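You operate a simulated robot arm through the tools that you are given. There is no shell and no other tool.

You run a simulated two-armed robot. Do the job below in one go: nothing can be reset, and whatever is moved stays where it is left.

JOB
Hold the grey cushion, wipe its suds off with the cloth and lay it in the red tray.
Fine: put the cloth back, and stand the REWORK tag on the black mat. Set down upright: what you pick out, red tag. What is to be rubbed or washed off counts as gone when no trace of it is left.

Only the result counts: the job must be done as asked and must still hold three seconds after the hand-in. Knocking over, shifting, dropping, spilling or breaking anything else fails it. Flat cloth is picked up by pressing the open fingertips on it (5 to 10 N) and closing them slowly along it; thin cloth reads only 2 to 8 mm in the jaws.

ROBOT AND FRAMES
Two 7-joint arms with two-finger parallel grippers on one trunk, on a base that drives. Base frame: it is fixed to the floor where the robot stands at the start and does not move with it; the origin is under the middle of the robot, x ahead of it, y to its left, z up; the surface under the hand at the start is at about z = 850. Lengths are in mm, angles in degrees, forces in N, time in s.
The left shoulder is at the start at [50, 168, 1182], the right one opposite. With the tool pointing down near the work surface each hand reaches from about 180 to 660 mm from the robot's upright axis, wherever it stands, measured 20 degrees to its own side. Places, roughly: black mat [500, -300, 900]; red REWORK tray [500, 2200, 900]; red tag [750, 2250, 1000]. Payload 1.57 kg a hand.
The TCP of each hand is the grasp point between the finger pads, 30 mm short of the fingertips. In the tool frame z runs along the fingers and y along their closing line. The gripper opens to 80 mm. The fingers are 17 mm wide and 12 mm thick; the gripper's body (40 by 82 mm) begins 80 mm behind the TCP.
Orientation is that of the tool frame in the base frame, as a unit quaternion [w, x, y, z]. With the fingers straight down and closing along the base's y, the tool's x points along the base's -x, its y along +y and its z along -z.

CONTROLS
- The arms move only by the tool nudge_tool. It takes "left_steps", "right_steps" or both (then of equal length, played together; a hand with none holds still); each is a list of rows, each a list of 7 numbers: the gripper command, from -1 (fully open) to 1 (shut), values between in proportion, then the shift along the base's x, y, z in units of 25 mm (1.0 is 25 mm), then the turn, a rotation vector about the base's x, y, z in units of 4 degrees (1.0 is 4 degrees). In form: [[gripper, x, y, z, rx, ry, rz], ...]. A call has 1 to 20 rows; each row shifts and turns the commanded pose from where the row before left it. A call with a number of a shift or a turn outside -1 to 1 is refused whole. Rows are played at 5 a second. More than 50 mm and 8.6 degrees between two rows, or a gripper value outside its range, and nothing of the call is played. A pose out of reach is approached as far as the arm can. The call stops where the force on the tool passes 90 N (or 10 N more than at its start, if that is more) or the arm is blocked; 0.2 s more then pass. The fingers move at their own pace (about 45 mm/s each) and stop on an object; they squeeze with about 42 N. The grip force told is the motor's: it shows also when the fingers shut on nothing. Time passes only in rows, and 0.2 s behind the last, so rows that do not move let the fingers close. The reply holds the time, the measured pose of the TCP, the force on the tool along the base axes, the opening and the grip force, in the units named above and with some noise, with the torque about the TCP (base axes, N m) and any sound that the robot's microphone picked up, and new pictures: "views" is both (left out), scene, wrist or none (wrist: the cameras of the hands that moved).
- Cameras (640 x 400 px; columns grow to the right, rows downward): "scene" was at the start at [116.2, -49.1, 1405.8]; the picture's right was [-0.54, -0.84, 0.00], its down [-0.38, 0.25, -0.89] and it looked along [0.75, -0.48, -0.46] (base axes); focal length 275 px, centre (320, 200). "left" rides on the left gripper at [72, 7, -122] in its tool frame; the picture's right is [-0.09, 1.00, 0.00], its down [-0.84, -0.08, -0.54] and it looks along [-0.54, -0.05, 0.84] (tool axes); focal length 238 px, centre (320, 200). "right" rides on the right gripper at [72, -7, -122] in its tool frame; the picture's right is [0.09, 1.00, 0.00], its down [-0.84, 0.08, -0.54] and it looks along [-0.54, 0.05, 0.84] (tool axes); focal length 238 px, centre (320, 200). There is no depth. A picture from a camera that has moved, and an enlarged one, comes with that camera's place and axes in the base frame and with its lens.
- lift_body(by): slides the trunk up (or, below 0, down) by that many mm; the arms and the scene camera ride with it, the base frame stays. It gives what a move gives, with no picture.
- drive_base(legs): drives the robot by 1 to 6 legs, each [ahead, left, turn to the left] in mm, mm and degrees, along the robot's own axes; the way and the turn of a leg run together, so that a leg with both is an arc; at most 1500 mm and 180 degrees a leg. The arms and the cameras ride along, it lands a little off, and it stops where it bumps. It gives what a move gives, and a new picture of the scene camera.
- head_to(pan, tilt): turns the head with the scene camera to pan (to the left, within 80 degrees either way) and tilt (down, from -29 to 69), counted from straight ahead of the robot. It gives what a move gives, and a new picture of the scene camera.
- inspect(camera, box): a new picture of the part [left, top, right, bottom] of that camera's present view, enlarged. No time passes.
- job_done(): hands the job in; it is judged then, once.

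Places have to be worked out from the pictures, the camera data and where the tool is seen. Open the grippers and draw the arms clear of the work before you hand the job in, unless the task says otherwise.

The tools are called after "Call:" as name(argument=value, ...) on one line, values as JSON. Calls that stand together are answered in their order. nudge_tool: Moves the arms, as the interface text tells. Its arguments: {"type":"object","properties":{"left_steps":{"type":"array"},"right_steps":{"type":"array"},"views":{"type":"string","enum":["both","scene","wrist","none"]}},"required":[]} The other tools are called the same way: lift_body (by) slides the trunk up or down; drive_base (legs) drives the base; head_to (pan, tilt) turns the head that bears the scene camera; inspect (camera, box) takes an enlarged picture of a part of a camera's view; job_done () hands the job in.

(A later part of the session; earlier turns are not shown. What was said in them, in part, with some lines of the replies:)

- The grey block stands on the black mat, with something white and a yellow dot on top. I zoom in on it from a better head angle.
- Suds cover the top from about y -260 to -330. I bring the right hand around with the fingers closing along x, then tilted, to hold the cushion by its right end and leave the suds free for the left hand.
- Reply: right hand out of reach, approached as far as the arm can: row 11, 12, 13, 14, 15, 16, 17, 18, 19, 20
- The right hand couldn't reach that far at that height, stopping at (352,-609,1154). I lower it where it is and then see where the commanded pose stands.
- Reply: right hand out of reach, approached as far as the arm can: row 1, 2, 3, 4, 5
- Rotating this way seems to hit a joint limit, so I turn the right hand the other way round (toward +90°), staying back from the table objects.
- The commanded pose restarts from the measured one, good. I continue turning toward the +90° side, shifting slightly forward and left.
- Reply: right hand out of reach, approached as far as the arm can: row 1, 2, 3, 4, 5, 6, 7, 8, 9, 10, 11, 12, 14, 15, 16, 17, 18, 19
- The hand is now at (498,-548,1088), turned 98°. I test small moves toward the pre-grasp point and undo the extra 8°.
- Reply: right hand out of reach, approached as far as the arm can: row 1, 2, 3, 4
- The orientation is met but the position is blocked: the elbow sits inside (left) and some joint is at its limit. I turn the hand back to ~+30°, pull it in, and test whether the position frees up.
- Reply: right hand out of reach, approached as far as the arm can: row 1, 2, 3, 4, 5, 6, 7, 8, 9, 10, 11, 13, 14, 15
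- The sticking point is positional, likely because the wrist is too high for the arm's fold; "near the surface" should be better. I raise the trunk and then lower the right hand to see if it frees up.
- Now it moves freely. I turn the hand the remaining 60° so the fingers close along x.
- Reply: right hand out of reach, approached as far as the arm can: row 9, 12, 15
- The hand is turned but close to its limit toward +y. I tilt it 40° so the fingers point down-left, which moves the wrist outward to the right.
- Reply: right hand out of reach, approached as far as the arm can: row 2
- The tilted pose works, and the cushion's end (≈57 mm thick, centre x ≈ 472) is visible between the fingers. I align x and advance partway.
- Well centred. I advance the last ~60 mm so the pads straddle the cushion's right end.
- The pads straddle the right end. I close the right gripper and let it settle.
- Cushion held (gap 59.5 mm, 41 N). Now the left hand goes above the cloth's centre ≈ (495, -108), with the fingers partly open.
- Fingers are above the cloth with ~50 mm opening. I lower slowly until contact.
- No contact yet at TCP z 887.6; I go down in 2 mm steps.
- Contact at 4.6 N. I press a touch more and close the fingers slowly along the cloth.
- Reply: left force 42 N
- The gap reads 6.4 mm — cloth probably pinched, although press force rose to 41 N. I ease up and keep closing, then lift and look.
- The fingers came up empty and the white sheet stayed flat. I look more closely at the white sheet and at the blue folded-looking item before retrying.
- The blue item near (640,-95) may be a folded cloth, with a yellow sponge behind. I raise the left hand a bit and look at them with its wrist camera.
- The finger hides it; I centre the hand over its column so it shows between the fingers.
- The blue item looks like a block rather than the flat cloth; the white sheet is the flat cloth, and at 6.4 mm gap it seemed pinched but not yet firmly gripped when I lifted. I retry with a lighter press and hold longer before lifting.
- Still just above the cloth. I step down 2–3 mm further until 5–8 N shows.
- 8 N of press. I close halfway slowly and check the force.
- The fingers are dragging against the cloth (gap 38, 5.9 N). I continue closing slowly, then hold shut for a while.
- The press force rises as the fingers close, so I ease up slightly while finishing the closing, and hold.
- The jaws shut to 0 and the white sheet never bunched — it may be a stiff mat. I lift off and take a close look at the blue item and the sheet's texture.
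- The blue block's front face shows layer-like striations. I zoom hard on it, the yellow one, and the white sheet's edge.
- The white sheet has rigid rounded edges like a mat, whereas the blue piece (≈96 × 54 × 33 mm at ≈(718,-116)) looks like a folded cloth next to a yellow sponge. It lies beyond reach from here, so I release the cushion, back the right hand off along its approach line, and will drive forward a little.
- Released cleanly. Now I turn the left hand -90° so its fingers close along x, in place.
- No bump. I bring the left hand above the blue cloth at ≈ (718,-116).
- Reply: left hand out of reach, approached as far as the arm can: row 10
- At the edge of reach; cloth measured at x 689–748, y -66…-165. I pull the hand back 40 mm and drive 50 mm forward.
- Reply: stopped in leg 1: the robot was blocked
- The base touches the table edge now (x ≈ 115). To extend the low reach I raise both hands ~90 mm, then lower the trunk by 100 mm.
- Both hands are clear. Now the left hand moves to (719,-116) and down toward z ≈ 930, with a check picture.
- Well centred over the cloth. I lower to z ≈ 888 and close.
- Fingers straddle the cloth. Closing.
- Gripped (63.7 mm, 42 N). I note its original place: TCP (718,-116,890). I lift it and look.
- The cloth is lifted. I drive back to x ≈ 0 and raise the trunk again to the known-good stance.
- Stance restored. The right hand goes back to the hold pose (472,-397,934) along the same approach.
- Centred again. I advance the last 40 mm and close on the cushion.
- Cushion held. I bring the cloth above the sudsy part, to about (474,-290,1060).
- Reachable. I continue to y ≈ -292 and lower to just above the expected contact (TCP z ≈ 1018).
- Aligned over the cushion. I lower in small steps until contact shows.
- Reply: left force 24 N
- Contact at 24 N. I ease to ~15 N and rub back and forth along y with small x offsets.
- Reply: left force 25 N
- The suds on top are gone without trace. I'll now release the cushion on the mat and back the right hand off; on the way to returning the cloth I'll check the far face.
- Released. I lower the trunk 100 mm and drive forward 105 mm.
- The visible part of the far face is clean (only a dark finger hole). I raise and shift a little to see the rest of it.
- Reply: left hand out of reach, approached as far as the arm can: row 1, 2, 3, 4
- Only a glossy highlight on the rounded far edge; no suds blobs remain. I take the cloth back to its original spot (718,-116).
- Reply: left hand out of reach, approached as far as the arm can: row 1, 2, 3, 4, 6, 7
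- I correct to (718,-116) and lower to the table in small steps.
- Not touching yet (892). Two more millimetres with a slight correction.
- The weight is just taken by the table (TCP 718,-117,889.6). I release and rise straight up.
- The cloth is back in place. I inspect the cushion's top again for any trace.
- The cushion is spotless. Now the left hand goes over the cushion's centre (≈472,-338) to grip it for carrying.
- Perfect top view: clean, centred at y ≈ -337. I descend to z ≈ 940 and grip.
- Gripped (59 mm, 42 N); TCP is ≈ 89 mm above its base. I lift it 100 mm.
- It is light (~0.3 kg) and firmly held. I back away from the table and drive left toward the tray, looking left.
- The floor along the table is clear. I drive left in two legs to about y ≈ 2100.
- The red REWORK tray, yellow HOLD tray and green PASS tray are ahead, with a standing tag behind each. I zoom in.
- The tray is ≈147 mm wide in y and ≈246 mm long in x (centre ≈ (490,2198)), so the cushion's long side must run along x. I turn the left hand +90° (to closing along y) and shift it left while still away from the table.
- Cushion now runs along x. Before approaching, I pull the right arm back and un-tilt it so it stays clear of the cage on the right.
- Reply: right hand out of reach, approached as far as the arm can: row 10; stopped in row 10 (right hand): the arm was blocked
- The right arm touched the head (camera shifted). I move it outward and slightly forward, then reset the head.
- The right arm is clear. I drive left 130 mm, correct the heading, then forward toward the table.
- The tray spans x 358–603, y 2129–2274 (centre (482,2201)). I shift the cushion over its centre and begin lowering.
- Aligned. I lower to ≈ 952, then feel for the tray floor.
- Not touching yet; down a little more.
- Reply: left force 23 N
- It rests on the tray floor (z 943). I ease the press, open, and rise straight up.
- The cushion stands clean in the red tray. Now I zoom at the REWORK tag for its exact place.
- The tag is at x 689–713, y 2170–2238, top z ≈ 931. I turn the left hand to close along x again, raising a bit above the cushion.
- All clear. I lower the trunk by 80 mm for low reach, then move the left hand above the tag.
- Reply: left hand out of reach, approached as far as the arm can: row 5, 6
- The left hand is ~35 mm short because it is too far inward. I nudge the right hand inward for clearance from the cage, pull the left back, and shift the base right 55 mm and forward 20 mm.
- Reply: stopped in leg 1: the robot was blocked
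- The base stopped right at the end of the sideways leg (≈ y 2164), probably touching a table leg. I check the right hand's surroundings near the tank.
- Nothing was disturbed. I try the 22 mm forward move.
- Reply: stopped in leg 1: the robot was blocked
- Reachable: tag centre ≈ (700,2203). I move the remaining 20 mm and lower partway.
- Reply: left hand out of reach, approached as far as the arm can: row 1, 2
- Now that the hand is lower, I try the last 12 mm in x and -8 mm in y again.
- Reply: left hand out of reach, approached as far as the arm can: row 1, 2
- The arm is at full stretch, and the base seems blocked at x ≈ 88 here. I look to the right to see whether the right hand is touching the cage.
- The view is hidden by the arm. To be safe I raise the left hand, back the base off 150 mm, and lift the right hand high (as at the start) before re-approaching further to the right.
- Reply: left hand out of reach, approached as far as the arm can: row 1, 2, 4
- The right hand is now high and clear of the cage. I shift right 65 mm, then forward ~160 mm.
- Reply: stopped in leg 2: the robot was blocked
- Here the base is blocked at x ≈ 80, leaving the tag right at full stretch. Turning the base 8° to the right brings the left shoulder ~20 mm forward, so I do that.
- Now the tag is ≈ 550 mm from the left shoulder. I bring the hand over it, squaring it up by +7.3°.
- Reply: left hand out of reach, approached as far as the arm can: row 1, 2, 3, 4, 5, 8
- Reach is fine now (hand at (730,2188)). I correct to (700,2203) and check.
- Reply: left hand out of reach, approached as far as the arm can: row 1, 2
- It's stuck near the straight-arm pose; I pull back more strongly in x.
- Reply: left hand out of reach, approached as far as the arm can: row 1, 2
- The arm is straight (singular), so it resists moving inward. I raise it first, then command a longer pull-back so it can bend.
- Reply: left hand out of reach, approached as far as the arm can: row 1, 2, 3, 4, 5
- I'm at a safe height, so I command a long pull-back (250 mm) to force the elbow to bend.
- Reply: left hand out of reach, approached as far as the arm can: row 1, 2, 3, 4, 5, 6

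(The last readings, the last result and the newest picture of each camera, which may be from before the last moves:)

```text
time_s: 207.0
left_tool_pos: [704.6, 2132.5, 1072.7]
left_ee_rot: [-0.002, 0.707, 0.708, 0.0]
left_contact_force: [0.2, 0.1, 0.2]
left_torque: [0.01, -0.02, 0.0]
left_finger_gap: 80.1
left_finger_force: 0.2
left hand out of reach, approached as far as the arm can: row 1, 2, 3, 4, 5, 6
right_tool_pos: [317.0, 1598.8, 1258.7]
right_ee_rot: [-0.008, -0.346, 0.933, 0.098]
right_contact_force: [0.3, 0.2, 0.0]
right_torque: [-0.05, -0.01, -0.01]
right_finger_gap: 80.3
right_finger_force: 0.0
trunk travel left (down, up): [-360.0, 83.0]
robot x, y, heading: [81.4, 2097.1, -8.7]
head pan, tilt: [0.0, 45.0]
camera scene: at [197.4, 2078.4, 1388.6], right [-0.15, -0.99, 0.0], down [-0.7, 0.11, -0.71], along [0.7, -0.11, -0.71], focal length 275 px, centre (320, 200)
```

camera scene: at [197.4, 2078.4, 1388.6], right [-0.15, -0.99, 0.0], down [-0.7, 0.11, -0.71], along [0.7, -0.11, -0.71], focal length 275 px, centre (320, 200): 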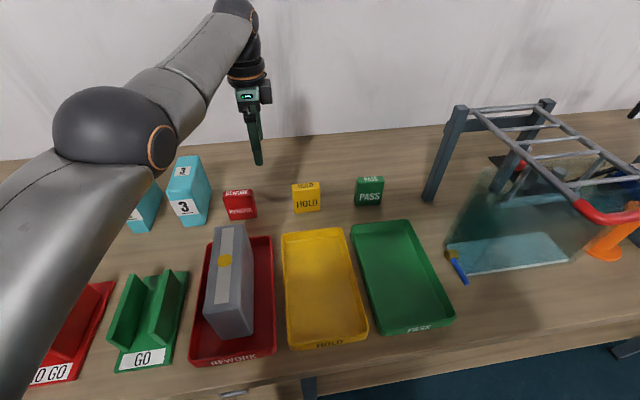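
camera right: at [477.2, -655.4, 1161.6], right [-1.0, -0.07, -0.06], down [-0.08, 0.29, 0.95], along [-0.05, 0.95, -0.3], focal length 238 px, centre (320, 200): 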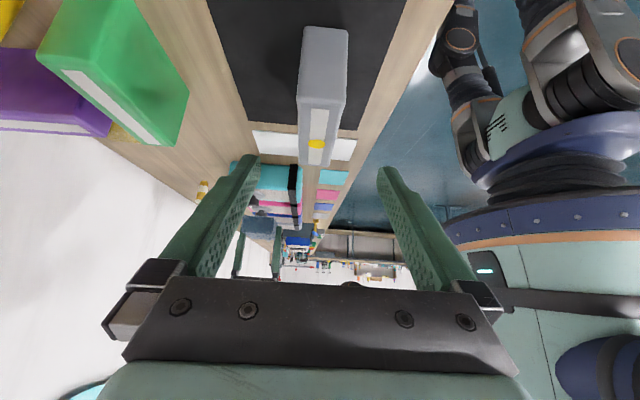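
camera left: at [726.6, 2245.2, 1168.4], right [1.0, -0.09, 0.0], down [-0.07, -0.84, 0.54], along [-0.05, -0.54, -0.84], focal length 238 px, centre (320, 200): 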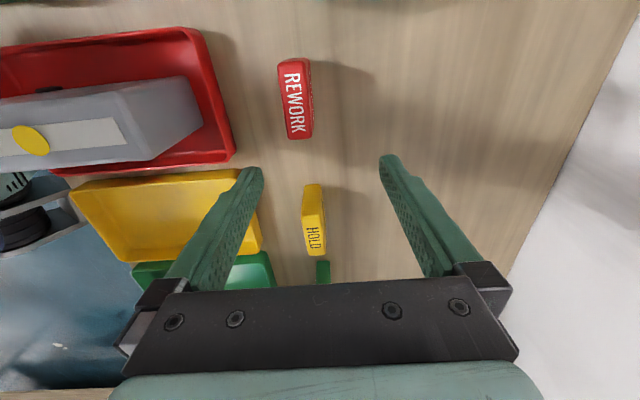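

The arm isn't straight; rather the wrist fold limit blocks it because the hand is high relative to the shoulder. I raise the trunk again and lower the hand, as worked before.

Call:
lift_body(by=80)

Call:
nudge_tool(left_steps=[[-1, 0, 0, -1, 0, 0, 0], [-1, 0, 0, -1, 0, 0, 0], [-1, 0, 0, -1, 0, 0, 0], [-1, 0, 0, -1, 0, 0, 0], [-1, 0, 0.3, -0.8, 0, 0, 0], [-1, 0, 0.6, -0.3, 0, 0, 0], [-1, 0, 0.8, 0, 0, 0, 0], [-1, 0, 0.8, 0, 0, 0, 0]], views="wrist")

```text
time_s: 208.1
left_tool_pos: [705.2, 2130.6, 1153.1]
left_ee_rot: [-0.002, 0.706, 0.708, 0.0]
left_contact_force: [0.0, -0.4, 0.4]
left_torque: [0.01, 0.04, 0.0]
left_finger_gap: 80.1
left_finger_force: 0.0
right_tool_pos: [317.0, 1597.0, 1339.2]
right_ee_rot: [-0.008, -0.345, 0.933, 0.099]
right_contact_force: [0.0, -0.5, 0.0]
right_torque: [0.01, 0.02, -0.01]
right_finger_gap: 79.8
right_finger_force: 0.1
trunk travel left (down, up): [-440.0, 3.0]
robot x, y, heading: [77.5, 2096.7, -8.6]
head pan, tilt: [0.0, 45.0]
```

```text
time_s: 209.9
left_tool_pos: [726.5, 2188.4, 1026.2]
left_ee_rot: [-0.002, 0.707, 0.707, -0.001]
left_contact_force: [-0.5, -0.4, 1.2]
left_torque: [-0.03, -0.03, 0.04]
left_finger_gap: 79.9
left_finger_force: 0.0
left hand out of reach, approached as far as the arm can: row 1, 3, 6, 7, 8
right_tool_pos: [316.1, 1599.0, 1339.1]
right_ee_rot: [-0.008, -0.345, 0.934, 0.097]
right_contact_force: [-0.5, -0.8, -0.3]
right_torque: [0.02, 0.0, 0.0]
right_finger_gap: 80.1
right_finger_force: 0.1
trunk travel left (down, up): [-440.0, 3.0]
robot x, y, heading: [79.9, 2098.5, -8.7]
head pan, tilt: [0.0, 45.0]
camera left: at [732.9, 2260.6, 1147.5], right [1.0, -0.09, -0.01], down [-0.07, -0.84, 0.54], along [-0.05, -0.54, -0.84], focal length 238 px, centre (320, 200)
```

left: 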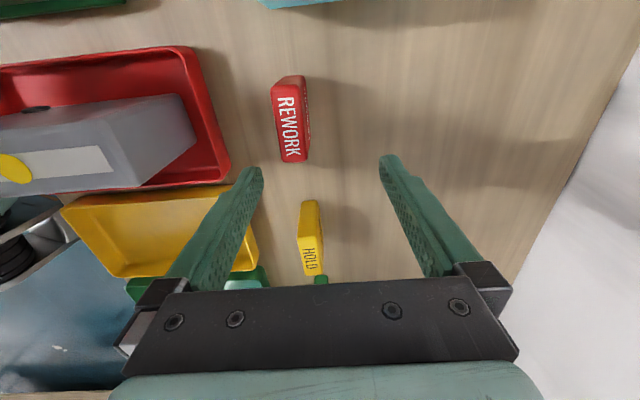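

The arm is indeed straight. Moving the hand inward (−y) should flex the elbow, so I go in that direction together with −x.

Call:
nudge_tool(left_steps=[[-1, -0.5, -0.9, 0, 0, 0, 0], [-1, -0.5, -0.9, 0, 0, 0, 0], [-1, -0.5, -0.9, 0, 0, 0, 0], [-1, -0.5, -0.9, 0, 0, 0, 0], [-1, -0.5, -0.9, 0, 0, 0, 0], [-1, -0.5, -0.5, 0, 0, 0, 0]], views="none")

```text
time_s: 211.3
left_tool_pos: [677.1, 2051.9, 1024.3]
left_ee_rot: [-0.002, 0.706, 0.708, -0.001]
left_contact_force: [-0.2, -0.2, -0.5]
left_torque: [-0.01, 0.0, 0.02]
left_finger_gap: 80.1
left_finger_force: 0.1
left hand out of reach, approached as far as the arm can: row 1, 2, 3, 4, 6
right_tool_pos: [317.4, 1598.1, 1338.4]
right_ee_rot: [-0.008, -0.346, 0.933, 0.098]
right_contact_force: [0.0, -0.3, 0.3]
right_torque: [-0.01, 0.03, -0.01]
right_finger_gap: 80.1
right_finger_force: 0.0
trunk travel left (down, up): [-440.0, 3.0]
robot x, y, heading: [81.1, 2095.4, -8.7]
head pan, tilt: [0.0, 45.0]
```

Still on the outer boundary. I try a pure −x retreat from here, as that worked earlier with the cloth.

Call:
nudge_tool(left_steps=[[-1, -0.8, 0, 0, 0, 0, 0], [-1, -0.8, 0, 0, 0, 0, 0], [-1, -0.8, 0, 0, 0, 0, 0], [-1, -0.8, 0, 0, 0, 0, 0]], views="scene")

```text
time_s: 212.3
left_tool_pos: [659.8, 2023.5, 1018.9]
left_ee_rot: [-0.003, 0.706, 0.708, 0.0]
left_contact_force: [0.8, 0.1, -0.2]
left_torque: [0.0, 0.0, -0.03]
left_finger_gap: 79.9
left_finger_force: 0.1
left hand out of reach, approached as far as the arm can: row 1, 2, 3, 4
right_tool_pos: [317.3, 1597.8, 1338.0]
right_ee_rot: [-0.008, -0.345, 0.933, 0.098]
right_contact_force: [0.2, 0.3, 0.0]
right_torque: [-0.02, 0.02, 0.0]
right_finger_gap: 80.0
right_finger_force: 0.0
trunk travel left (down, up): [-440.0, 3.0]
robot x, y, heading: [78.7, 2094.7, -8.9]
head pan, tilt: [0.0, 45.0]
camera scene: at [197.5, 2078.6, 1468.6], right [-0.15, -0.99, 0.0], down [-0.7, 0.11, -0.71], along [0.7, -0.11, -0.71], focal length 275 px, centre (320, 200)
```

scene: 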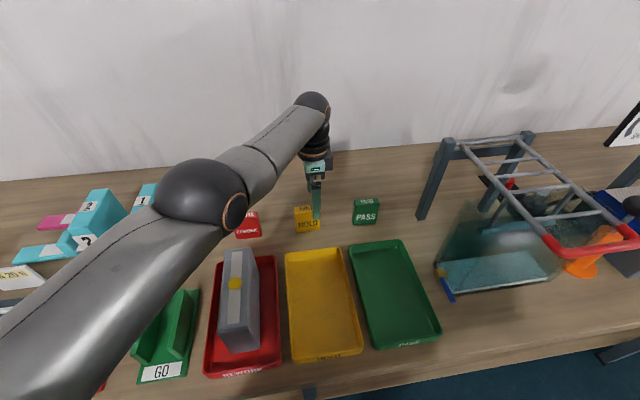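

Moving inward is still refused, so joints must sit at limits in this turned wrist pose. I rotate the hand back toward 0° to free them.

Call:
nudge_tool(left_steps=[[-1, 0, 0, 0, 0, 0, 1], [-1, 0, 0, 0, 0, 0, 1], [-1, 0, 0, 0, 0, 0, 1], [-1, 0, 0, 0, 0, 0, 1], [-1, 0, 0, 0, 0, 0, 1], [-1, 0, 0, 0, 0, 0, 1], [-1, 0, 0, 0, 0, 0, 1], [-1, 0, 0, 0, 0, 0, 1], [-1, -0.5, 0, 0, 0, 0, 1], [-1, -0.5, 0, 0, 0, 0, 1], [-1, -0.5, 0, 0, 0, 0, 1], [-1, -0.5, 0, 0, 0, 0, 1]], views="none")

```text
time_s: 214.9
left_tool_pos: [646.6, 2002.9, 1017.4]
left_ee_rot: [-0.002, 0.362, 0.932, -0.001]
left_contact_force: [-0.1, -0.4, -0.1]
left_torque: [0.0, 0.02, -0.01]
left_finger_gap: 80.0
left_finger_force: 0.2
left hand out of reach, approached as far as the arm can: row 9, 10, 11, 12
right_tool_pos: [316.2, 1597.2, 1337.9]
right_ee_rot: [-0.008, -0.345, 0.934, 0.098]
right_contact_force: [-0.8, -1.3, 0.2]
right_torque: [-0.01, -0.01, -0.02]
right_finger_gap: 80.1
right_finger_force: 0.1
trunk travel left (down, up): [-440.0, 3.0]
robot x, y, heading: [79.7, 2101.9, -8.9]
head pan, tilt: [0.0, 45.0]
```

The refused direction is exactly radial from the shoulder (elbow at its straight stop). I command a radial pull-in and hold it for a few seconds so the elbow can creep off the stop.

Call:
nudge_tool(left_steps=[[-1, -0.85, 0.45, 0, 0, 0, 0], [-1, -0.85, 0.45, 0, 0, 0, 0], [-1, -0.85, 0.45, 0, 0, 0, 0], [-1, 0, 0, 0, 0, 0, 0], [-1, 0, 0, 0, 0, 0, 0], [-1, 0, 0, 0, 0, 0, 0], [-1, 0, 0, 0, 0, 0, 0], [-1, 0, 0, 0, 0, 0, 0], [-1, 0, 0, 0, 0, 0, 0], [-1, 0, 0, 0, 0, 0, 0], [-1, 0, 0, 0, 0, 0, 0], [-1, 0, 0, 0, 0, 0, 0], [-1, 0, 0, 0, 0, 0, 0], [-1, 0, 0, 0, 0, 0, 0], [-1, 0, 0, 0, 0, 0, 0]], views="none")

```text
time_s: 218.1
left_tool_pos: [646.0, 2000.8, 1014.8]
left_ee_rot: [-0.002, 0.358, 0.934, -0.002]
left_contact_force: [0.1, 0.0, 0.0]
left_torque: [0.02, -0.01, 0.03]
left_finger_gap: 80.0
left_finger_force: 0.1
left hand out of reach, approached as far as the arm can: row 1, 2, 3
right_tool_pos: [316.7, 1598.8, 1339.1]
right_ee_rot: [-0.008, -0.345, 0.933, 0.098]
right_contact_force: [-0.2, 1.0, 0.2]
right_torque: [0.0, -0.02, -0.01]
right_finger_gap: 80.0
right_finger_force: 0.0
trunk travel left (down, up): [-440.0, 3.0]
robot x, y, heading: [79.3, 2095.6, -8.7]
head pan, tilt: [0.0, 45.0]
```

The command resets each row, so instead I try many tiny radial steps (3 mm each).

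Call:
nudge_tool(left_steps=[[-1, -0.1, 0.055, 0, 0, 0, 0], [-1, -0.1, 0.055, 0, 0, 0, 0], [-1, -0.1, 0.055, 0, 0, 0, 0], [-1, -0.1, 0.055, 0, 0, 0, 0], [-1, -0.1, 0.055, 0, 0, 0, 0], [-1, -0.1, 0.055, 0, 0, 0, 0], [-1, -0.1, 0.055, 0, 0, 0, 0], [-1, -0.1, 0.055, 0, 0, 0, 0], [-1, -0.1, 0.055, 0, 0, 0, 0], [-1, -0.1, 0.055, 0, 0, 0, 0]], views="none")

```text
time_s: 220.3
left_tool_pos: [646.6, 2000.3, 1015.3]
left_ee_rot: [-0.001, 0.358, 0.934, -0.002]
left_contact_force: [0.4, 0.7, -0.4]
left_torque: [0.02, -0.01, -0.01]
left_finger_gap: 80.3
left_finger_force: 0.1
left hand out of reach, approached as far as the arm can: row 2, 4, 6, 8, 10
right_tool_pos: [317.0, 1598.2, 1339.3]
right_ee_rot: [-0.008, -0.345, 0.933, 0.098]
right_contact_force: [0.1, 0.2, 0.2]
right_torque: [-0.02, 0.01, 0.0]
right_finger_gap: 79.7
right_finger_force: 0.1
trunk travel left (down, up): [-440.0, 3.0]
robot x, y, heading: [77.8, 2097.0, -9.2]
head pan, tilt: [0.0, 45.0]
```

Still locked. Earlier the right arm freed itself when moved straight down, so I slide to the free gap between the HOLD and PASS tags (y ≈ 1950) and go down there.

Call:
nudge_tool(left_steps=[[-1, -0.5, -0.8, 0, 0, 0, 0.5], [-1, -0.5, -0.8, 0, 0, 0, 0.5], [-1, 0, 0, -1, 0, 0, 0], [-1, 0, 0, -1, 0, 0, 0], [-1, -0.5, 0, -0.5, 0, 0, 0], [-1, -0.5, 0, 0, 0, 0, 0]], views="both")

```text
time_s: 221.7
left_tool_pos: [590.8, 1968.3, 953.5]
left_ee_rot: [0.0, 0.325, 0.946, -0.001]
left_contact_force: [0.1, 0.6, -0.2]
left_torque: [-0.02, 0.0, 0.01]
left_finger_gap: 80.1
left_finger_force: 0.0
left hand out of reach, approached as far as the arm can: row 3, 4
right_tool_pos: [318.1, 1598.7, 1339.0]
right_ee_rot: [-0.008, -0.346, 0.933, 0.097]
right_contact_force: [-0.5, 0.3, 0.2]
right_torque: [0.0, 0.01, 0.01]
right_finger_gap: 80.1
right_finger_force: 0.0
trunk travel left (down, up): [-440.0, 3.0]
robot x, y, heading: [76.5, 2095.7, -8.7]
head pan, tilt: [0.0, 45.0]
camera scene: at [197.4, 2078.7, 1468.6], right [-0.15, -0.99, 0.0], down [-0.7, 0.11, -0.71], along [0.7, -0.11, -0.71], focal length 275 px, centre (320, 200)
camera left: at [536.7, 2018.6, 1075.1], right [0.68, 0.73, 0.0], down [0.61, -0.57, 0.54], along [0.39, -0.37, -0.84], focal length 238 px, centre (320, 200)
```

scene: 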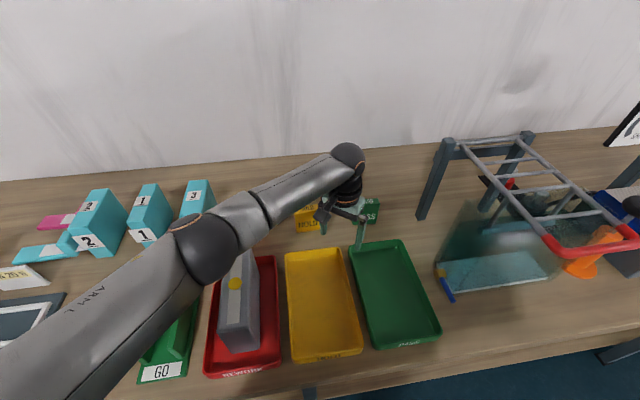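
left: 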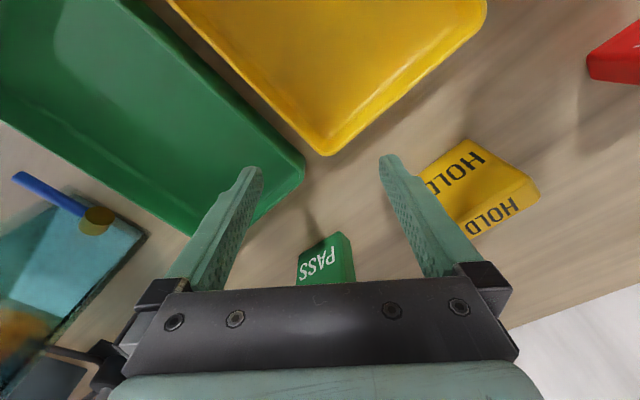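

Freed. Now I keep clear of full stretch: raise the hand here, lower the trunk 100 mm, then approach the tag with smaller arm extension.

Call:
nudge_tool(left_steps=[[-1, 0, 0, 0.8, 0, 0, 0], [-1, 0, 0, 0.8, 0, 0, 0], [-1, -0.3, 0.4, 0.8, 0, 0, -1], [-1, -0.3, 0.4, 0.8, 0, 0, -1], [-1, 0, 0.4, 0.8, 0, 0, -1], [-1, 0, 0.4, 0.8, 0, 0, -1], [-1, 0, 0.4, 0.4, 0, 0, -1]], views="none")

Call:
lift_body(by=-100)

```text
time_s: 223.3
left_tool_pos: [575.1, 2019.5, 1083.4]
left_ee_rot: [-0.001, 0.485, 0.875, -0.001]
left_contact_force: [-0.2, -0.4, -0.2]
left_torque: [-0.01, 0.02, -0.01]
left_finger_gap: 80.0
left_finger_force: 0.1
right_tool_pos: [316.3, 1598.4, 1338.1]
right_ee_rot: [-0.008, -0.345, 0.934, 0.097]
right_contact_force: [-0.4, -0.1, -0.6]
right_torque: [0.01, 0.02, 0.0]
right_finger_gap: 80.4
right_finger_force: 0.1
trunk travel left (down, up): [-440.0, 3.0]
robot x, y, heading: [81.6, 2096.8, -8.8]
head pan, tilt: [0.0, 45.0]
```

```text
time_s: 224.7
left_tool_pos: [576.7, 2017.2, 983.5]
left_ee_rot: [-0.001, 0.485, 0.875, -0.003]
left_contact_force: [0.0, -0.2, -0.7]
left_torque: [0.05, 0.03, 0.01]
left_finger_gap: 80.1
left_finger_force: 0.0
right_tool_pos: [316.5, 1599.1, 1239.4]
right_ee_rot: [-0.008, -0.346, 0.933, 0.097]
right_contact_force: [0.1, -0.2, 0.5]
right_torque: [0.01, 0.05, 0.05]
right_finger_gap: 80.0
right_finger_force: 0.0
trunk travel left (down, up): [-340.0, 103.0]
robot x, y, heading: [77.7, 2094.9, -8.7]
head pan, tilt: [0.0, 45.0]
```

Now at z ≈ 983, I move around to the tag side at x ≈ 655 while turning the remaining 32°.

Call:
nudge_tool(left_steps=[[-1, 0.9, 0.7, 0.2, 0, 0, -1], [-1, 0.9, 0.8, 0.2, 0, 0, -1], [-1, 0.7, 0.9, 0, 0, 0, -1], [-1, 0.7, 1, 0, 0, 0, -1], [-1, 0, 1, 0, 0, 0, -1], [-1, 0, 1, 0, 0, 0, -1], [-1, 0, 1, 0, 0, 0, -1], [-1, 0, 1, 0, 0, 0, -1]], views="wrist")

```text
time_s: 226.5
left_tool_pos: [655.1, 2204.0, 994.3]
left_ee_rot: [-0.001, 0.708, 0.706, -0.001]
left_contact_force: [0.2, 0.2, -0.1]
left_torque: [0.01, 0.0, 0.02]
left_finger_gap: 80.1
left_finger_force: 0.0
right_tool_pos: [317.2, 1599.3, 1239.1]
right_ee_rot: [-0.008, -0.345, 0.933, 0.097]
right_contact_force: [-0.1, -0.9, -0.1]
right_torque: [-0.03, -0.01, -0.04]
right_finger_gap: 79.9
right_finger_force: 0.2
trunk travel left (down, up): [-340.0, 103.0]
robot x, y, heading: [77.9, 2096.8, -8.8]
head pan, tilt: [0.0, 45.0]
camera left: at [661.1, 2275.7, 1115.4], right [1.0, -0.09, 0.0], down [-0.08, -0.84, 0.54], along [-0.05, -0.54, -0.84], focal length 238 px, centre (320, 200)
```

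left: 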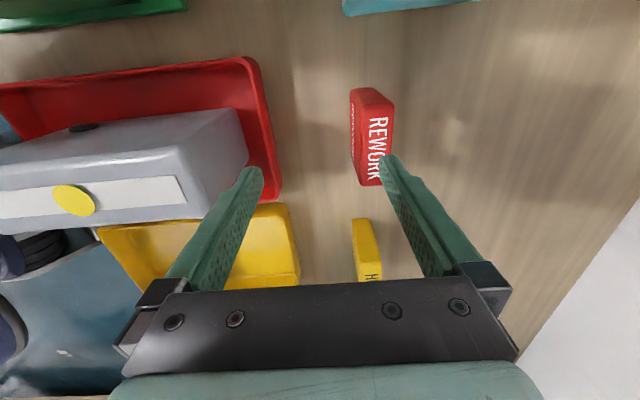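

No limit hit. I move 45 mm further in x, above the tag.

Call:
nudge_tool(left_steps=[[-1, 0.6, 0, 0, 0, 0, 0], [-1, 0.6, 0, 0, 0, 0, 0], [-1, 0.6, 0, 0, 0, 0, 0]], views="wrist")

```text
time_s: 227.3
left_tool_pos: [700.1, 2201.3, 993.8]
left_ee_rot: [-0.001, 0.707, 0.707, 0.0]
left_contact_force: [0.1, -0.2, -1.1]
left_torque: [-0.01, 0.02, 0.01]
left_finger_gap: 79.9
left_finger_force: 0.1
right_tool_pos: [315.6, 1597.7, 1238.9]
right_ee_rot: [-0.008, -0.346, 0.933, 0.098]
right_contact_force: [-0.6, 0.1, -0.4]
right_torque: [-0.02, 0.02, -0.01]
right_finger_gap: 80.0
right_finger_force: 0.1
trunk travel left (down, up): [-340.0, 103.0]
robot x, y, heading: [78.8, 2099.6, -8.7]
head pan, tilt: [0.0, 45.0]
camera left: at [706.3, 2275.2, 1115.1], right [1.0, -0.09, 0.0], down [-0.08, -0.84, 0.54], along [-0.05, -0.54, -0.84], focal length 238 px, centre (320, 200)
```

left: 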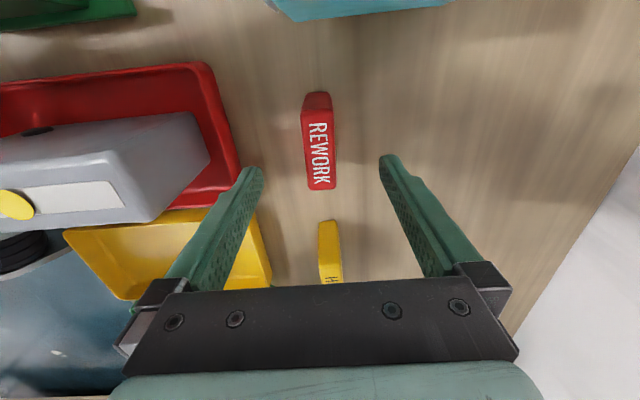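

The tag is centred between the fingers. I lower to z ≈ 908 and take a look.

Call:
nudge_tool(left_steps=[[-1, 0, 0, -0.7, 0, 0, 0], [-1, 0, 0, -0.7, 0, 0, 0], [-1, 0, 0, -0.7, 0, 0, 0], [-1, 0, 0, -0.7, 0, 0, 0], [-1, 0, 0, -0.6, 0, 0, 0]], views="both")

```text
time_s: 228.5
left_tool_pos: [699.4, 2202.9, 906.5]
left_ee_rot: [-0.001, 0.707, 0.707, -0.001]
left_contact_force: [0.4, -1.3, 0.6]
left_torque: [0.03, 0.0, 0.01]
left_finger_gap: 80.2
left_finger_force: 0.0
right_tool_pos: [317.9, 1597.8, 1238.0]
right_ee_rot: [-0.008, -0.345, 0.933, 0.098]
right_contact_force: [-1.2, 0.4, 1.2]
right_torque: [0.0, 0.01, -0.01]
right_finger_gap: 79.9
right_finger_force: 0.1
trunk travel left (down, up): [-340.0, 103.0]
robot x, y, heading: [80.0, 2097.6, -8.8]
head pan, tilt: [0.0, 45.0]
camera scene: at [197.6, 2078.7, 1368.6], right [-0.15, -0.99, 0.0], down [-0.7, 0.11, -0.71], along [0.7, -0.11, -0.71], focal length 275 px, centre (320, 200)
camera left: at [706.3, 2275.6, 1029.3], right [1.0, -0.09, 0.0], down [-0.08, -0.84, 0.54], along [-0.05, -0.54, -0.84], focal length 238 px, centre (320, 200)
```

scene: 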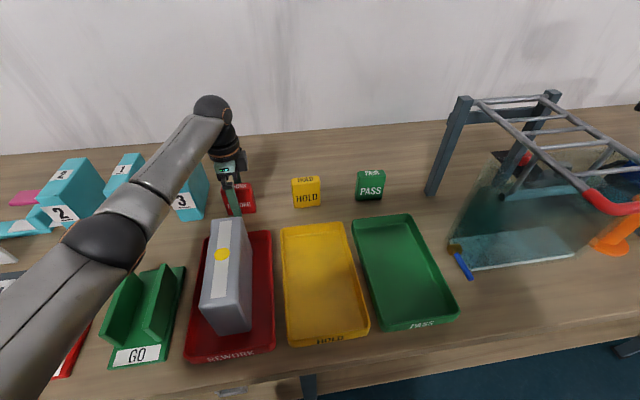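
left: 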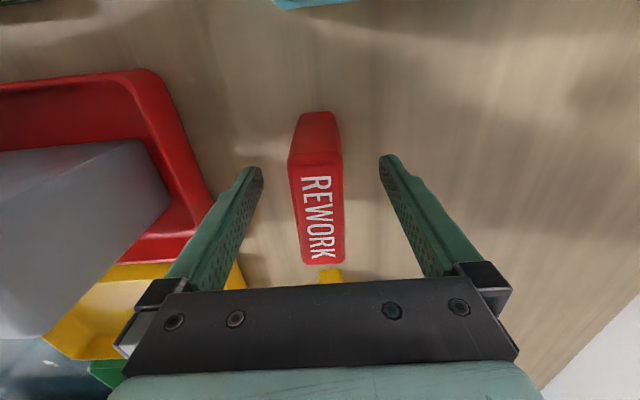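

Fingers straddle the tag. I close slowly.

Call:
nudge_tool(left_steps=[[-0.5, 0, 0, 0, 0, 0, 0], [0, 0, 0, 0, 0, 0, 0], [0.2, 0, 0, 0, 0, 0, 0], [0.35, 0, 0, 0, 0, 0, 0], [0.5, 0, 0, 0, 0, 0, 0], [1, 0, 0, 0, 0, 0, 0], [1, 0, 0, 0, 0, 0, 0], [1, 0, 0, 0, 0, 0, 0]], views="wrist")

```text
time_s: 230.3
left_tool_pos: [700.7, 2202.9, 907.3]
left_ee_rot: [-0.002, 0.706, 0.708, -0.002]
left_contact_force: [-0.2, 0.0, 0.7]
left_torque: [-0.05, -0.01, -0.02]
left_finger_gap: 25.6
left_finger_force: 36.8
right_tool_pos: [316.8, 1598.1, 1238.2]
right_ee_rot: [-0.009, -0.345, 0.933, 0.098]
right_contact_force: [-0.5, 0.7, 0.6]
right_torque: [-0.03, 0.01, -0.01]
right_finger_gap: 80.1
right_finger_force: 0.0
trunk travel left (down, up): [-340.0, 103.0]
robot x, y, heading: [77.6, 2097.0, -8.6]
head pan, tilt: [0.0, 45.0]
camera left: at [706.2, 2275.5, 1029.8], right [1.0, -0.09, 0.0], down [-0.08, -0.84, 0.54], along [-0.05, -0.54, -0.84], focal length 238 px, centre (320, 200)
```

left: 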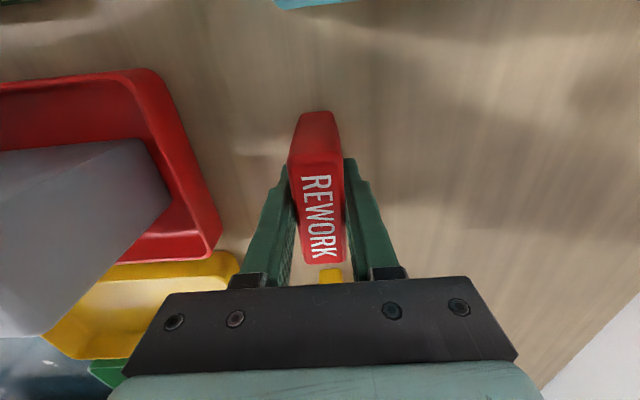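

Tag gripped (25.6 mm); its base is 57 mm below the TCP. I lift it and pull back slightly.

Call:
nudge_tool(left_steps=[[1, 0, 0, 0.3, 0, 0, 0], [1, 0, 0, 0.6, 0, 0, 0], [1, 0, 0, 0.8, 0, 0, 0], [1, 0, 0, 0.8, 0, 0, 0], [1, -0.3, 0, 0.8, 0, 0, 0], [1, -0.5, 0, 0.8, 0, 0, 0], [1, -0.6, 0, 0.6, 0, 0, 0], [1, -0.6, 0, 0.4, 0, 0, 0]], views="both")

```text
time_s: 232.1
left_tool_pos: [648.8, 2203.1, 1036.6]
left_ee_rot: [-0.001, 0.707, 0.707, 0.0]
left_contact_force: [-0.2, 0.1, -0.1]
left_torque: [0.0, 0.02, 0.01]
left_finger_gap: 25.3
left_finger_force: 37.3
right_tool_pos: [316.7, 1597.5, 1237.5]
right_ee_rot: [-0.008, -0.345, 0.934, 0.097]
right_contact_force: [-0.5, -0.3, -0.8]
right_torque: [0.0, -0.05, -0.01]
right_finger_gap: 80.0
right_finger_force: 0.1
trunk travel left (down, up): [-340.0, 103.0]
robot x, y, heading: [79.3, 2096.7, -9.0]
head pan, tilt: [0.0, 45.0]
camera scene: at [197.4, 2078.9, 1368.6], right [-0.15, -0.99, 0.0], down [-0.7, 0.11, -0.71], along [0.7, -0.11, -0.71], focal length 275 px, centre (320, 200)
camera left: at [655.9, 2274.9, 1158.1], right [1.0, -0.09, 0.0], down [-0.08, -0.84, 0.54], along [-0.05, -0.54, -0.84], focal length 238 px, centre (320, 200)
```

scene: 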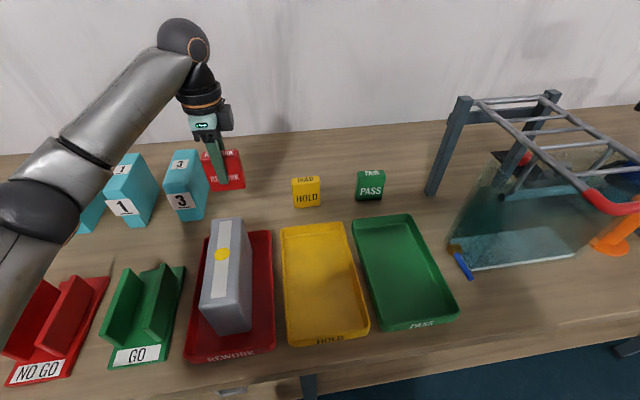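
left: 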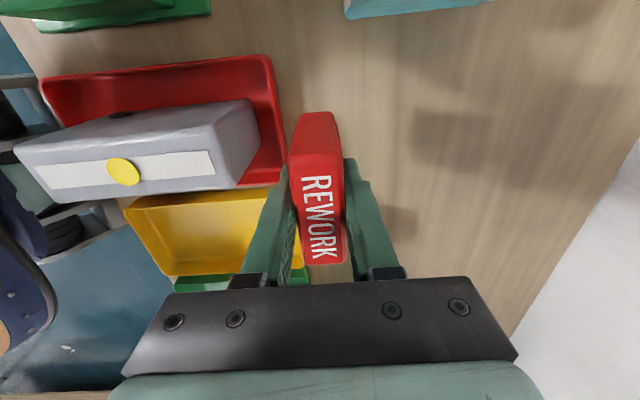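

Lifted. I raise the trunk 100 mm so the tag clears the cushion, then back away and straighten the heading.

Call:
lift_body(by=100)

Call:
drive_base(legs=[[-480, 0, 0], [0, 0, 8.8]])

```text
time_s: 233.4
left_tool_pos: [649.7, 2202.2, 1136.2]
left_ee_rot: [-0.002, 0.707, 0.707, 0.0]
left_contact_force: [-0.4, -0.7, -2.3]
left_torque: [-0.02, -0.01, 0.0]
left_finger_gap: 25.3
left_finger_force: 36.9
right_tool_pos: [317.2, 1598.3, 1339.1]
right_ee_rot: [-0.009, -0.345, 0.934, 0.098]
right_contact_force: [-0.3, -0.4, 0.2]
right_torque: [-0.01, 0.01, 0.04]
right_finger_gap: 79.9
right_finger_force: 0.0
trunk travel left (down, up): [-440.0, 3.0]
robot x, y, heading: [77.8, 2098.1, -8.6]
head pan, tilt: [0.0, 45.0]
```

```text
time_s: 236.9
left_tool_pos: [153.1, 2360.2, 1136.4]
left_ee_rot: [-0.002, 0.652, 0.759, -0.002]
left_contact_force: [0.3, -0.3, -0.7]
left_torque: [0.02, -0.01, -0.02]
left_finger_gap: 25.4
left_finger_force: 37.0
right_tool_pos: [-87.9, 1711.5, 1339.2]
right_ee_rot: [-0.015, -0.414, 0.905, 0.096]
right_contact_force: [0.3, -0.5, -0.7]
right_torque: [0.0, -0.07, -0.03]
right_finger_gap: 80.3
right_finger_force: 0.0
trunk travel left (down, up): [-440.0, 3.0]
robot x, y, heading: [-395.6, 2171.8, -0.1]
head pan, tilt: [0.0, 45.0]
camera scene: at [-276.6, 2170.9, 1468.5], right [0.0, -1.0, 0.0], down [-0.71, 0.0, -0.71], along [0.71, 0.0, -0.71], focal length 275 px, centre (320, 200)
```

scene: 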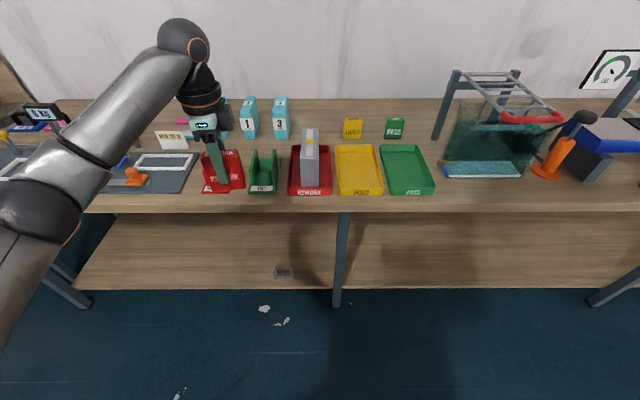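

All intact. I drive right in two legs to y ≈ -320.

Call:
drive_base(legs=[[0, -1245, 0], [0, -1245, 0]])

```text
time_s: 258.9
left_tool_pos: [130.8, -143.2, 1135.8]
left_ee_rot: [-0.002, 0.657, 0.754, 0.0]
left_contact_force: [0.0, -0.1, -1.6]
left_torque: [-0.01, 0.02, 0.02]
left_finger_gap: 25.3
left_finger_force: 36.9
right_tool_pos: [-115.8, -786.0, 1337.9]
right_ee_rot: [-0.015, -0.408, 0.908, 0.097]
right_contact_force: [0.3, 1.0, -0.1]
right_torque: [-0.02, 0.03, -0.01]
right_finger_gap: 80.0
right_finger_force: 0.0
trunk travel left (down, up): [-440.0, 3.0]
robot x, y, heading: [-420.6, -325.1, -1.2]
head pan, tilt: [0.0, 45.0]
camera scene: at [-300.5, -326.6, 1468.5], right [-0.02, -1.0, 0.0], down [-0.71, 0.01, -0.71], along [0.71, -0.01, -0.71], focal length 275 px, centre (320, 200)
```

scene: 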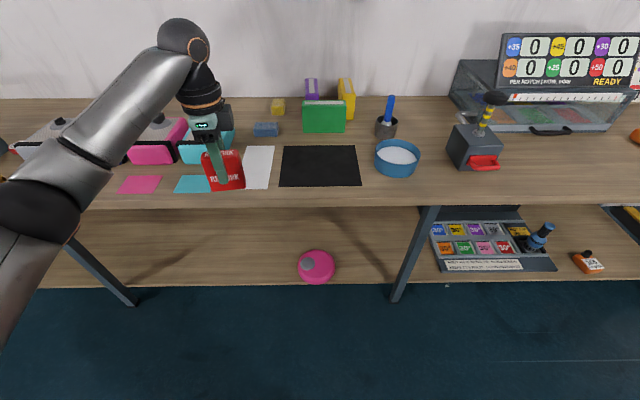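

The mat is free. I straighten and drive forward 420 mm.

Call:
drive_base(legs=[[0, 0, 1.2], [420, 0, 0]])

```text
time_s: 261.8
left_tool_pos: [549.5, -128.1, 1136.4]
left_ee_rot: [-0.002, 0.649, 0.761, 0.0]
left_contact_force: [0.7, -0.7, -1.3]
left_torque: [0.01, -0.01, 0.0]
left_finger_gap: 25.4
left_finger_force: 36.6
right_tool_pos: [315.3, -776.3, 1338.3]
right_ee_rot: [-0.017, -0.417, 0.903, 0.098]
right_contact_force: [0.3, -0.4, 0.4]
right_torque: [-0.01, 0.02, 0.0]
right_finger_gap: 79.8
right_finger_force: 0.2
trunk travel left (down, up): [-440.0, 3.0]
robot x, y, heading: [2.1, -322.8, 0.2]
head pan, tilt: [0.0, 45.0]
camera scene: at [122.5, -321.7, 1468.5], right [0.01, -1.0, 0.0], down [-0.71, 0.0, -0.71], along [0.71, 0.0, -0.71], focal length 275 px, centre (320, 200)
```

scene: 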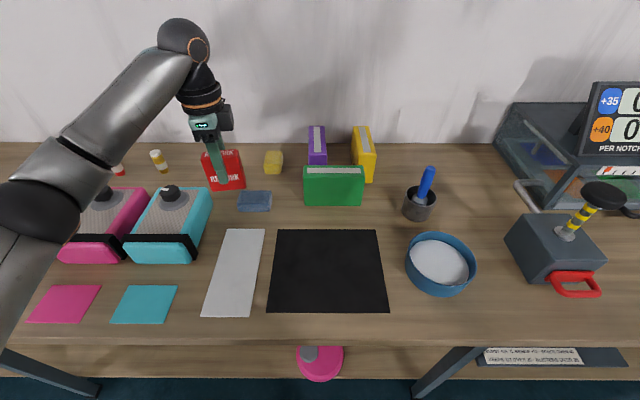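

Mat centre ≈ (502,-340). I move the tag over it while descending, squaring the hand by -9°.

Call:
nudge_tool(left_steps=[[1, -0.22, -0.92, -0.3, 0, 0, -0.25], [1, -0.22, -0.92, -0.3, 0, 0, -0.25], [1, -0.22, -0.92, -0.3, 0, 0, -0.25], [1, -0.22, -0.92, -0.5, 0, 0, -0.25], [1, -0.22, -0.92, -0.5, 0, 0, -0.25], [1, -0.22, -0.92, -0.5, 0, 0, -0.25], [1, -0.22, -0.92, -0.5, 0, 0, -0.25], [1, -0.22, -0.92, -0.5, 0, 0, -0.25], [1, -0.22, -0.92, -0.5, 0, 0, -0.25]], views="both")

```text
time_s: 263.8
left_tool_pos: [498.7, -335.6, 1038.0]
left_ee_rot: [-0.003, 0.707, 0.708, -0.001]
left_contact_force: [0.4, 0.6, -0.8]
left_torque: [0.0, 0.01, -0.02]
left_finger_gap: 25.5
left_finger_force: 36.6
right_tool_pos: [315.5, -778.3, 1338.6]
right_ee_rot: [-0.016, -0.417, 0.904, 0.097]
right_contact_force: [0.1, -0.7, 0.8]
right_torque: [0.0, -0.01, 0.03]
right_finger_gap: 80.0
right_finger_force: 0.0
trunk travel left (down, up): [-440.0, 3.0]
robot x, y, heading: [0.2, -323.1, 0.3]
head pan, tilt: [0.0, 45.0]
camera scene: at [122.0, -322.3, 1468.6], right [0.01, -1.0, 0.0], down [-0.71, 0.0, -0.71], along [0.71, 0.0, -0.71], focal length 275 px, centre (320, 200)
camera left: at [505.4, -263.0, 1159.5], right [1.0, -0.09, 0.0], down [-0.07, -0.84, 0.54], along [-0.05, -0.54, -0.84], focal length 238 px, centre (320, 200)
```

scene: 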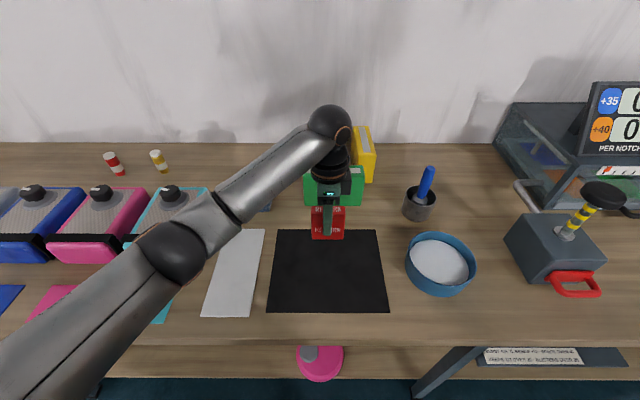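
left: 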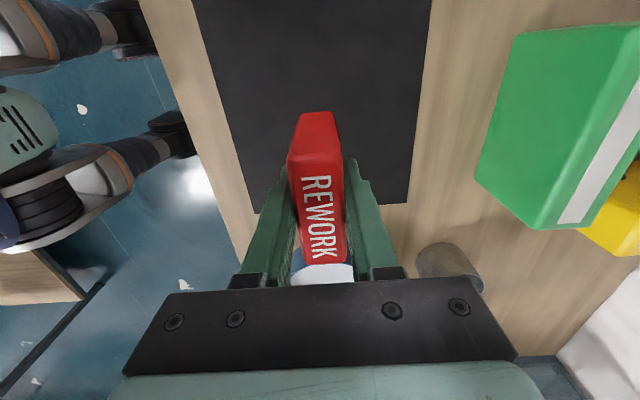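

Over the mat. I lower to ≈ 918 then feel down.

Call:
nudge_tool(left_steps=[[1, 0, 0, -0.9, 0, 0, 0], [1, 0, 0, -0.9, 0, 0, 0], [1, 0, 0, -0.9, 0, 0, 0], [1, 0, 0, -0.9, 0, 0, 0], [1, 0, 0, -0.9, 0, 0, 0], [1, 0, 0, -0.24, 0, 0, 0], [1, 0, 0, 0, 0, 0, 0]], views="none")

Call:
nudge_tool(left_steps=[[1, 0, 0, -0.12, 0, 0, 0], [1, 0, 0, 0, 0, 0, 0]], views="none")

Call:
nudge_tool(left_steps=[[1, 0, 0, -0.08, 0, 0, 0], [1, 0, 0, 0, 0, 0, 0]], views="none")

```text
time_s: 265.4
left_tool_pos: [499.6, -336.0, 920.4]
left_ee_rot: [-0.001, 0.706, 0.708, -0.001]
left_contact_force: [-0.6, 0.7, -2.0]
left_torque: [-0.02, 0.0, 0.01]
left_finger_gap: 25.4
left_finger_force: 37.3
right_tool_pos: [315.3, -777.6, 1338.0]
right_ee_rot: [-0.016, -0.417, 0.904, 0.096]
right_contact_force: [-0.5, -0.3, -0.5]
right_torque: [-0.01, 0.02, 0.02]
right_finger_gap: 80.0
right_finger_force: 0.1
trunk travel left (down, up): [-440.0, 3.0]
robot x, y, heading: [2.9, -322.4, 0.1]
head pan, tilt: [0.0, 45.0]
```

```text
time_s: 266.0
left_tool_pos: [499.7, -335.4, 917.4]
left_ee_rot: [-0.001, 0.706, 0.708, -0.001]
left_contact_force: [-0.2, -0.2, 0.6]
left_torque: [0.02, -0.03, -0.05]
left_finger_gap: 25.1
left_finger_force: 36.8
right_tool_pos: [315.5, -778.1, 1339.2]
right_ee_rot: [-0.015, -0.417, 0.904, 0.098]
right_contact_force: [-0.2, -0.3, 0.7]
right_torque: [-0.01, -0.01, 0.0]
right_finger_gap: 80.0
right_finger_force: 0.0
trunk travel left (down, up): [-440.0, 3.0]
robot x, y, heading: [2.4, -326.5, 0.4]
head pan, tilt: [0.0, 45.0]
```

```text
time_s: 266.6
left_tool_pos: [500.5, -335.9, 915.4]
left_ee_rot: [-0.001, 0.706, 0.708, -0.001]
left_contact_force: [1.0, -0.4, -0.2]
left_torque: [-0.02, 0.02, 0.0]
left_finger_gap: 25.3
left_finger_force: 37.4
right_tool_pos: [316.0, -776.2, 1338.8]
right_ee_rot: [-0.015, -0.417, 0.903, 0.097]
right_contact_force: [-0.3, 0.9, -0.1]
right_torque: [-0.02, -0.02, 0.01]
right_finger_gap: 80.0
right_finger_force: 0.1
trunk travel left (down, up): [-440.0, 3.0]
robot x, y, heading: [0.3, -323.0, 0.3]
head pan, tilt: [0.0, 45.0]
```

No contact yet at 915; a few more small steps.

Call:
nudge_tool(left_steps=[[1, 0, 0, -0.1, 0, 0, 0], [1, 0, 0, 0, 0, 0, 0]], views="none")

Call:
nudge_tool(left_steps=[[1, 0, 0, -0.06, 0, 0, 0], [1, 0, 0, 0, 0, 0, 0]], views="none")

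Call:
nudge_tool(left_steps=[[1, 0, 0, -0.06, 0, 0, 0], [1, 0, 0, 0, 0, 0, 0]], views="none")

```text
time_s: 267.2
left_tool_pos: [500.1, -334.8, 912.7]
left_ee_rot: [-0.002, 0.706, 0.708, -0.001]
left_contact_force: [-0.3, 0.2, -0.9]
left_torque: [-0.01, -0.01, 0.0]
left_finger_gap: 25.3
left_finger_force: 36.6
right_tool_pos: [315.7, -776.9, 1338.3]
right_ee_rot: [-0.016, -0.417, 0.904, 0.097]
right_contact_force: [-0.5, 0.3, -0.2]
right_torque: [0.02, 0.03, -0.01]
right_finger_gap: 79.9
right_finger_force: 0.0
trunk travel left (down, up): [-440.0, 3.0]
robot x, y, heading: [4.6, -327.7, 0.3]
head pan, tilt: [0.0, 45.0]
```

```text
time_s: 267.8
left_tool_pos: [499.6, -335.7, 910.9]
left_ee_rot: [-0.002, 0.707, 0.708, -0.001]
left_contact_force: [0.3, -0.1, -0.6]
left_torque: [0.02, -0.02, 0.0]
left_finger_gap: 25.4
left_finger_force: 37.0
right_tool_pos: [316.3, -777.3, 1337.6]
right_ee_rot: [-0.016, -0.417, 0.903, 0.097]
right_contact_force: [-0.6, -0.4, -0.1]
right_torque: [0.0, -0.01, -0.01]
right_finger_gap: 79.9
right_finger_force: 0.0
trunk travel left (down, up): [-440.0, 3.0]
robot x, y, heading: [-2.0, -321.7, 0.1]
head pan, tilt: [0.0, 45.0]
```

```text
time_s: 268.4
left_tool_pos: [500.2, -335.1, 911.1]
left_ee_rot: [0.0, 0.707, 0.707, -0.001]
left_contact_force: [-1.2, 1.9, 8.6]
left_torque: [0.18, 0.02, -0.01]
left_finger_gap: 25.3
left_finger_force: 36.6
right_tool_pos: [314.6, -777.1, 1338.9]
right_ee_rot: [-0.014, -0.417, 0.904, 0.097]
right_contact_force: [-0.5, 0.1, 0.2]
right_torque: [0.04, 0.0, -0.02]
right_finger_gap: 79.8
right_finger_force: 0.1
trunk travel left (down, up): [-440.0, 3.0]
robot x, y, heading: [2.9, -322.2, 0.5]
head pan, tilt: [0.0, 45.0]
```

The tag stands on the mat (8.6 N). I open and rise straight up.

Call:
nudge_tool(left_steps=[[0.8, 0, 0, 0.02, 0, 0, 0], [0.5, 0, 0, 0, 0, 0, 0], [0.2, 0, 0, 0, 0, 0, 0], [-0.2, 0, 0, 0, 0, 0, 0], [-1, 0, 0, 0, 0, 0, 0], [-1, 0, 0, 0, 0, 0, 0], [-1, 0, 0, 0.5, 0, 0, 0], [-1, 0, 0, 0.8, 0, 0, 0], [-1, 0, 0, 0.8, 0, 0, 0], [-1, 0, 0, 0.8, 0, 0, 0], [-1, 0, 0, 0.8, 0, 0, 0], [-1, 0, 0.5, 0.8, 0, 0, 0], [-1, 0, 0.7, 0.5, 0, 0, 0], [-1, 0, 0.7, 0.5, 0, 0, 0]], views="both")

```text
time_s: 271.4
left_tool_pos: [500.4, -287.0, 1048.4]
left_ee_rot: [-0.002, 0.706, 0.708, 0.0]
left_contact_force: [-0.1, 0.3, -0.5]
left_torque: [-0.04, -0.02, 0.0]
left_finger_gap: 79.9
left_finger_force: 0.1
right_tool_pos: [315.1, -777.0, 1339.8]
right_ee_rot: [-0.015, -0.417, 0.904, 0.097]
right_contact_force: [0.6, 0.5, -0.8]
right_torque: [-0.02, 0.01, 0.0]
right_finger_gap: 80.0
right_finger_force: 0.1
trunk travel left (down, up): [-440.0, 3.0]
robot x, y, heading: [2.7, -320.8, 0.1]
head pan, tilt: [0.0, 45.0]
camera scene: at [121.9, -321.2, 1468.5], right [0.01, -1.0, 0.0], down [-0.71, 0.0, -0.71], along [0.71, 0.0, -0.71], focal length 275 px, centre (320, 200)
camera left: at [505.7, -214.8, 1169.6], right [1.0, -0.09, 0.0], down [-0.07, -0.84, 0.54], along [-0.05, -0.54, -0.84], focal length 238 px, centre (320, 200)
```

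scene: 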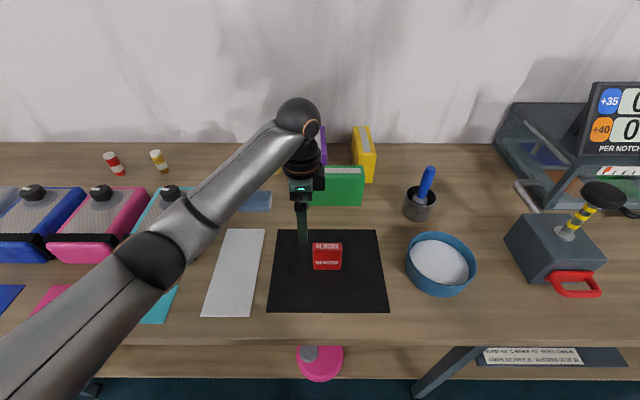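
left: 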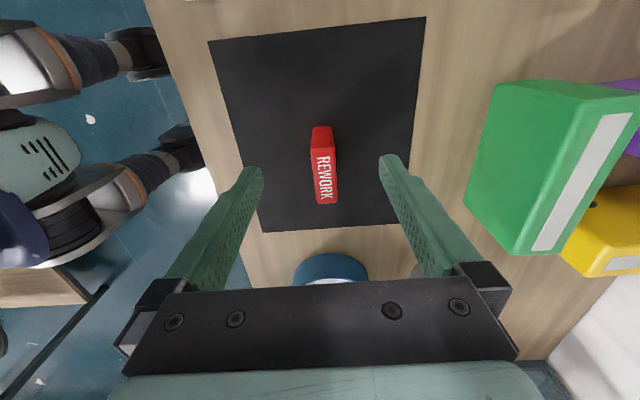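

The REWORK tag stands upright on the mat, and the cloth is at its old place. I back the robot away so both arms are clear and take a last look.

Call:
drive_base(legs=[[-400, 0, 0]])

Call:
inspect(camera="scene", box=[200, 80, 440, 230])

```text
time_s: 273.9
left_tool_pos: [96.7, -290.3, 1048.5]
left_ee_rot: [-0.001, 0.706, 0.708, 0.0]
left_contact_force: [-0.8, 0.3, 0.2]
left_torque: [-0.03, 0.01, -0.01]
left_finger_gap: 79.8
left_finger_force: 0.1
right_tool_pos: [-86.3, -779.5, 1338.0]
right_ee_rot: [-0.016, -0.42, 0.902, 0.097]
right_contact_force: [-0.3, -0.6, 0.4]
right_torque: [0.04, 0.01, -0.01]
right_finger_gap: 80.0
right_finger_force: 0.0
trunk travel left (down, up): [-440.0, 3.0]
robot x, y, heading: [-403.0, -327.3, 0.4]
head pan, tilt: [0.0, 45.0]
camera scene: at [-281.3, -324.0, 1468.6], right [0.01, -1.0, 0.0], down [-0.71, -0.01, -0.71], along [0.71, 0.01, -0.71], focal length 275 px, centre (320, 200)
```

scene: 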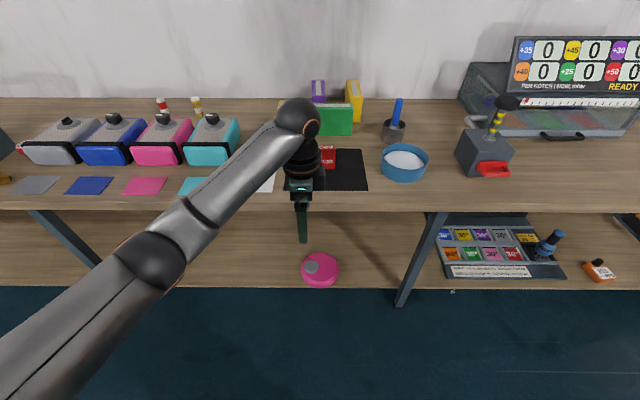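

```text
2.67 times, centred on (320, 155) of scene
camera zoom: at [-281.3, -324.0, 1468.6], right [0.01, -1.0, 0.0], down [-0.71, -0.01, -0.71], along [0.71, 0.01, -0.71], focal length 734 px, centre (320, 320)
```

zoom: 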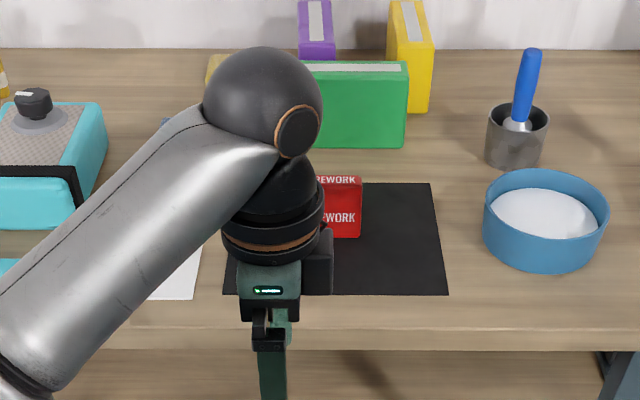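

Everything stands as asked: the cushion is clean and upright in the red tray, the cloth is back, the REWORK tag is upright on the mat, and the grippers are open and clear. I hand the job in.

Call:
job_done()

```text
The job is handed in.
```

I finished the job and handed it in; I haven't been told how it was judged.

- **Cushion:** I held it by its right end and wiped the suds off the top. In close-up the top then looked clean. On the far face I saw no suds, only a finger hole and a glossy highlight along its top edge. It now stands upright in the red REWORK tray, with its long side running front to back so that it fits.
- **Cloth:** I took the blue folded piece behind the white sheet to be the cloth. I first tried to pinch the white sheet, but it stayed flat like a stiff mat. The blue piece took the suds off. I set it back within about 2 mm of where I picked it up.
- **REWORK tag:** It stands upright near the middle of the black mat.

On the way, the right arm touched the robot's own head once. The base also bumped or was blocked at the table a few times. After those bumps nothing looked shifted or knocked over in the pictures I checked. Both grippers are open, and the robot is backed about 400 mm away from the table.
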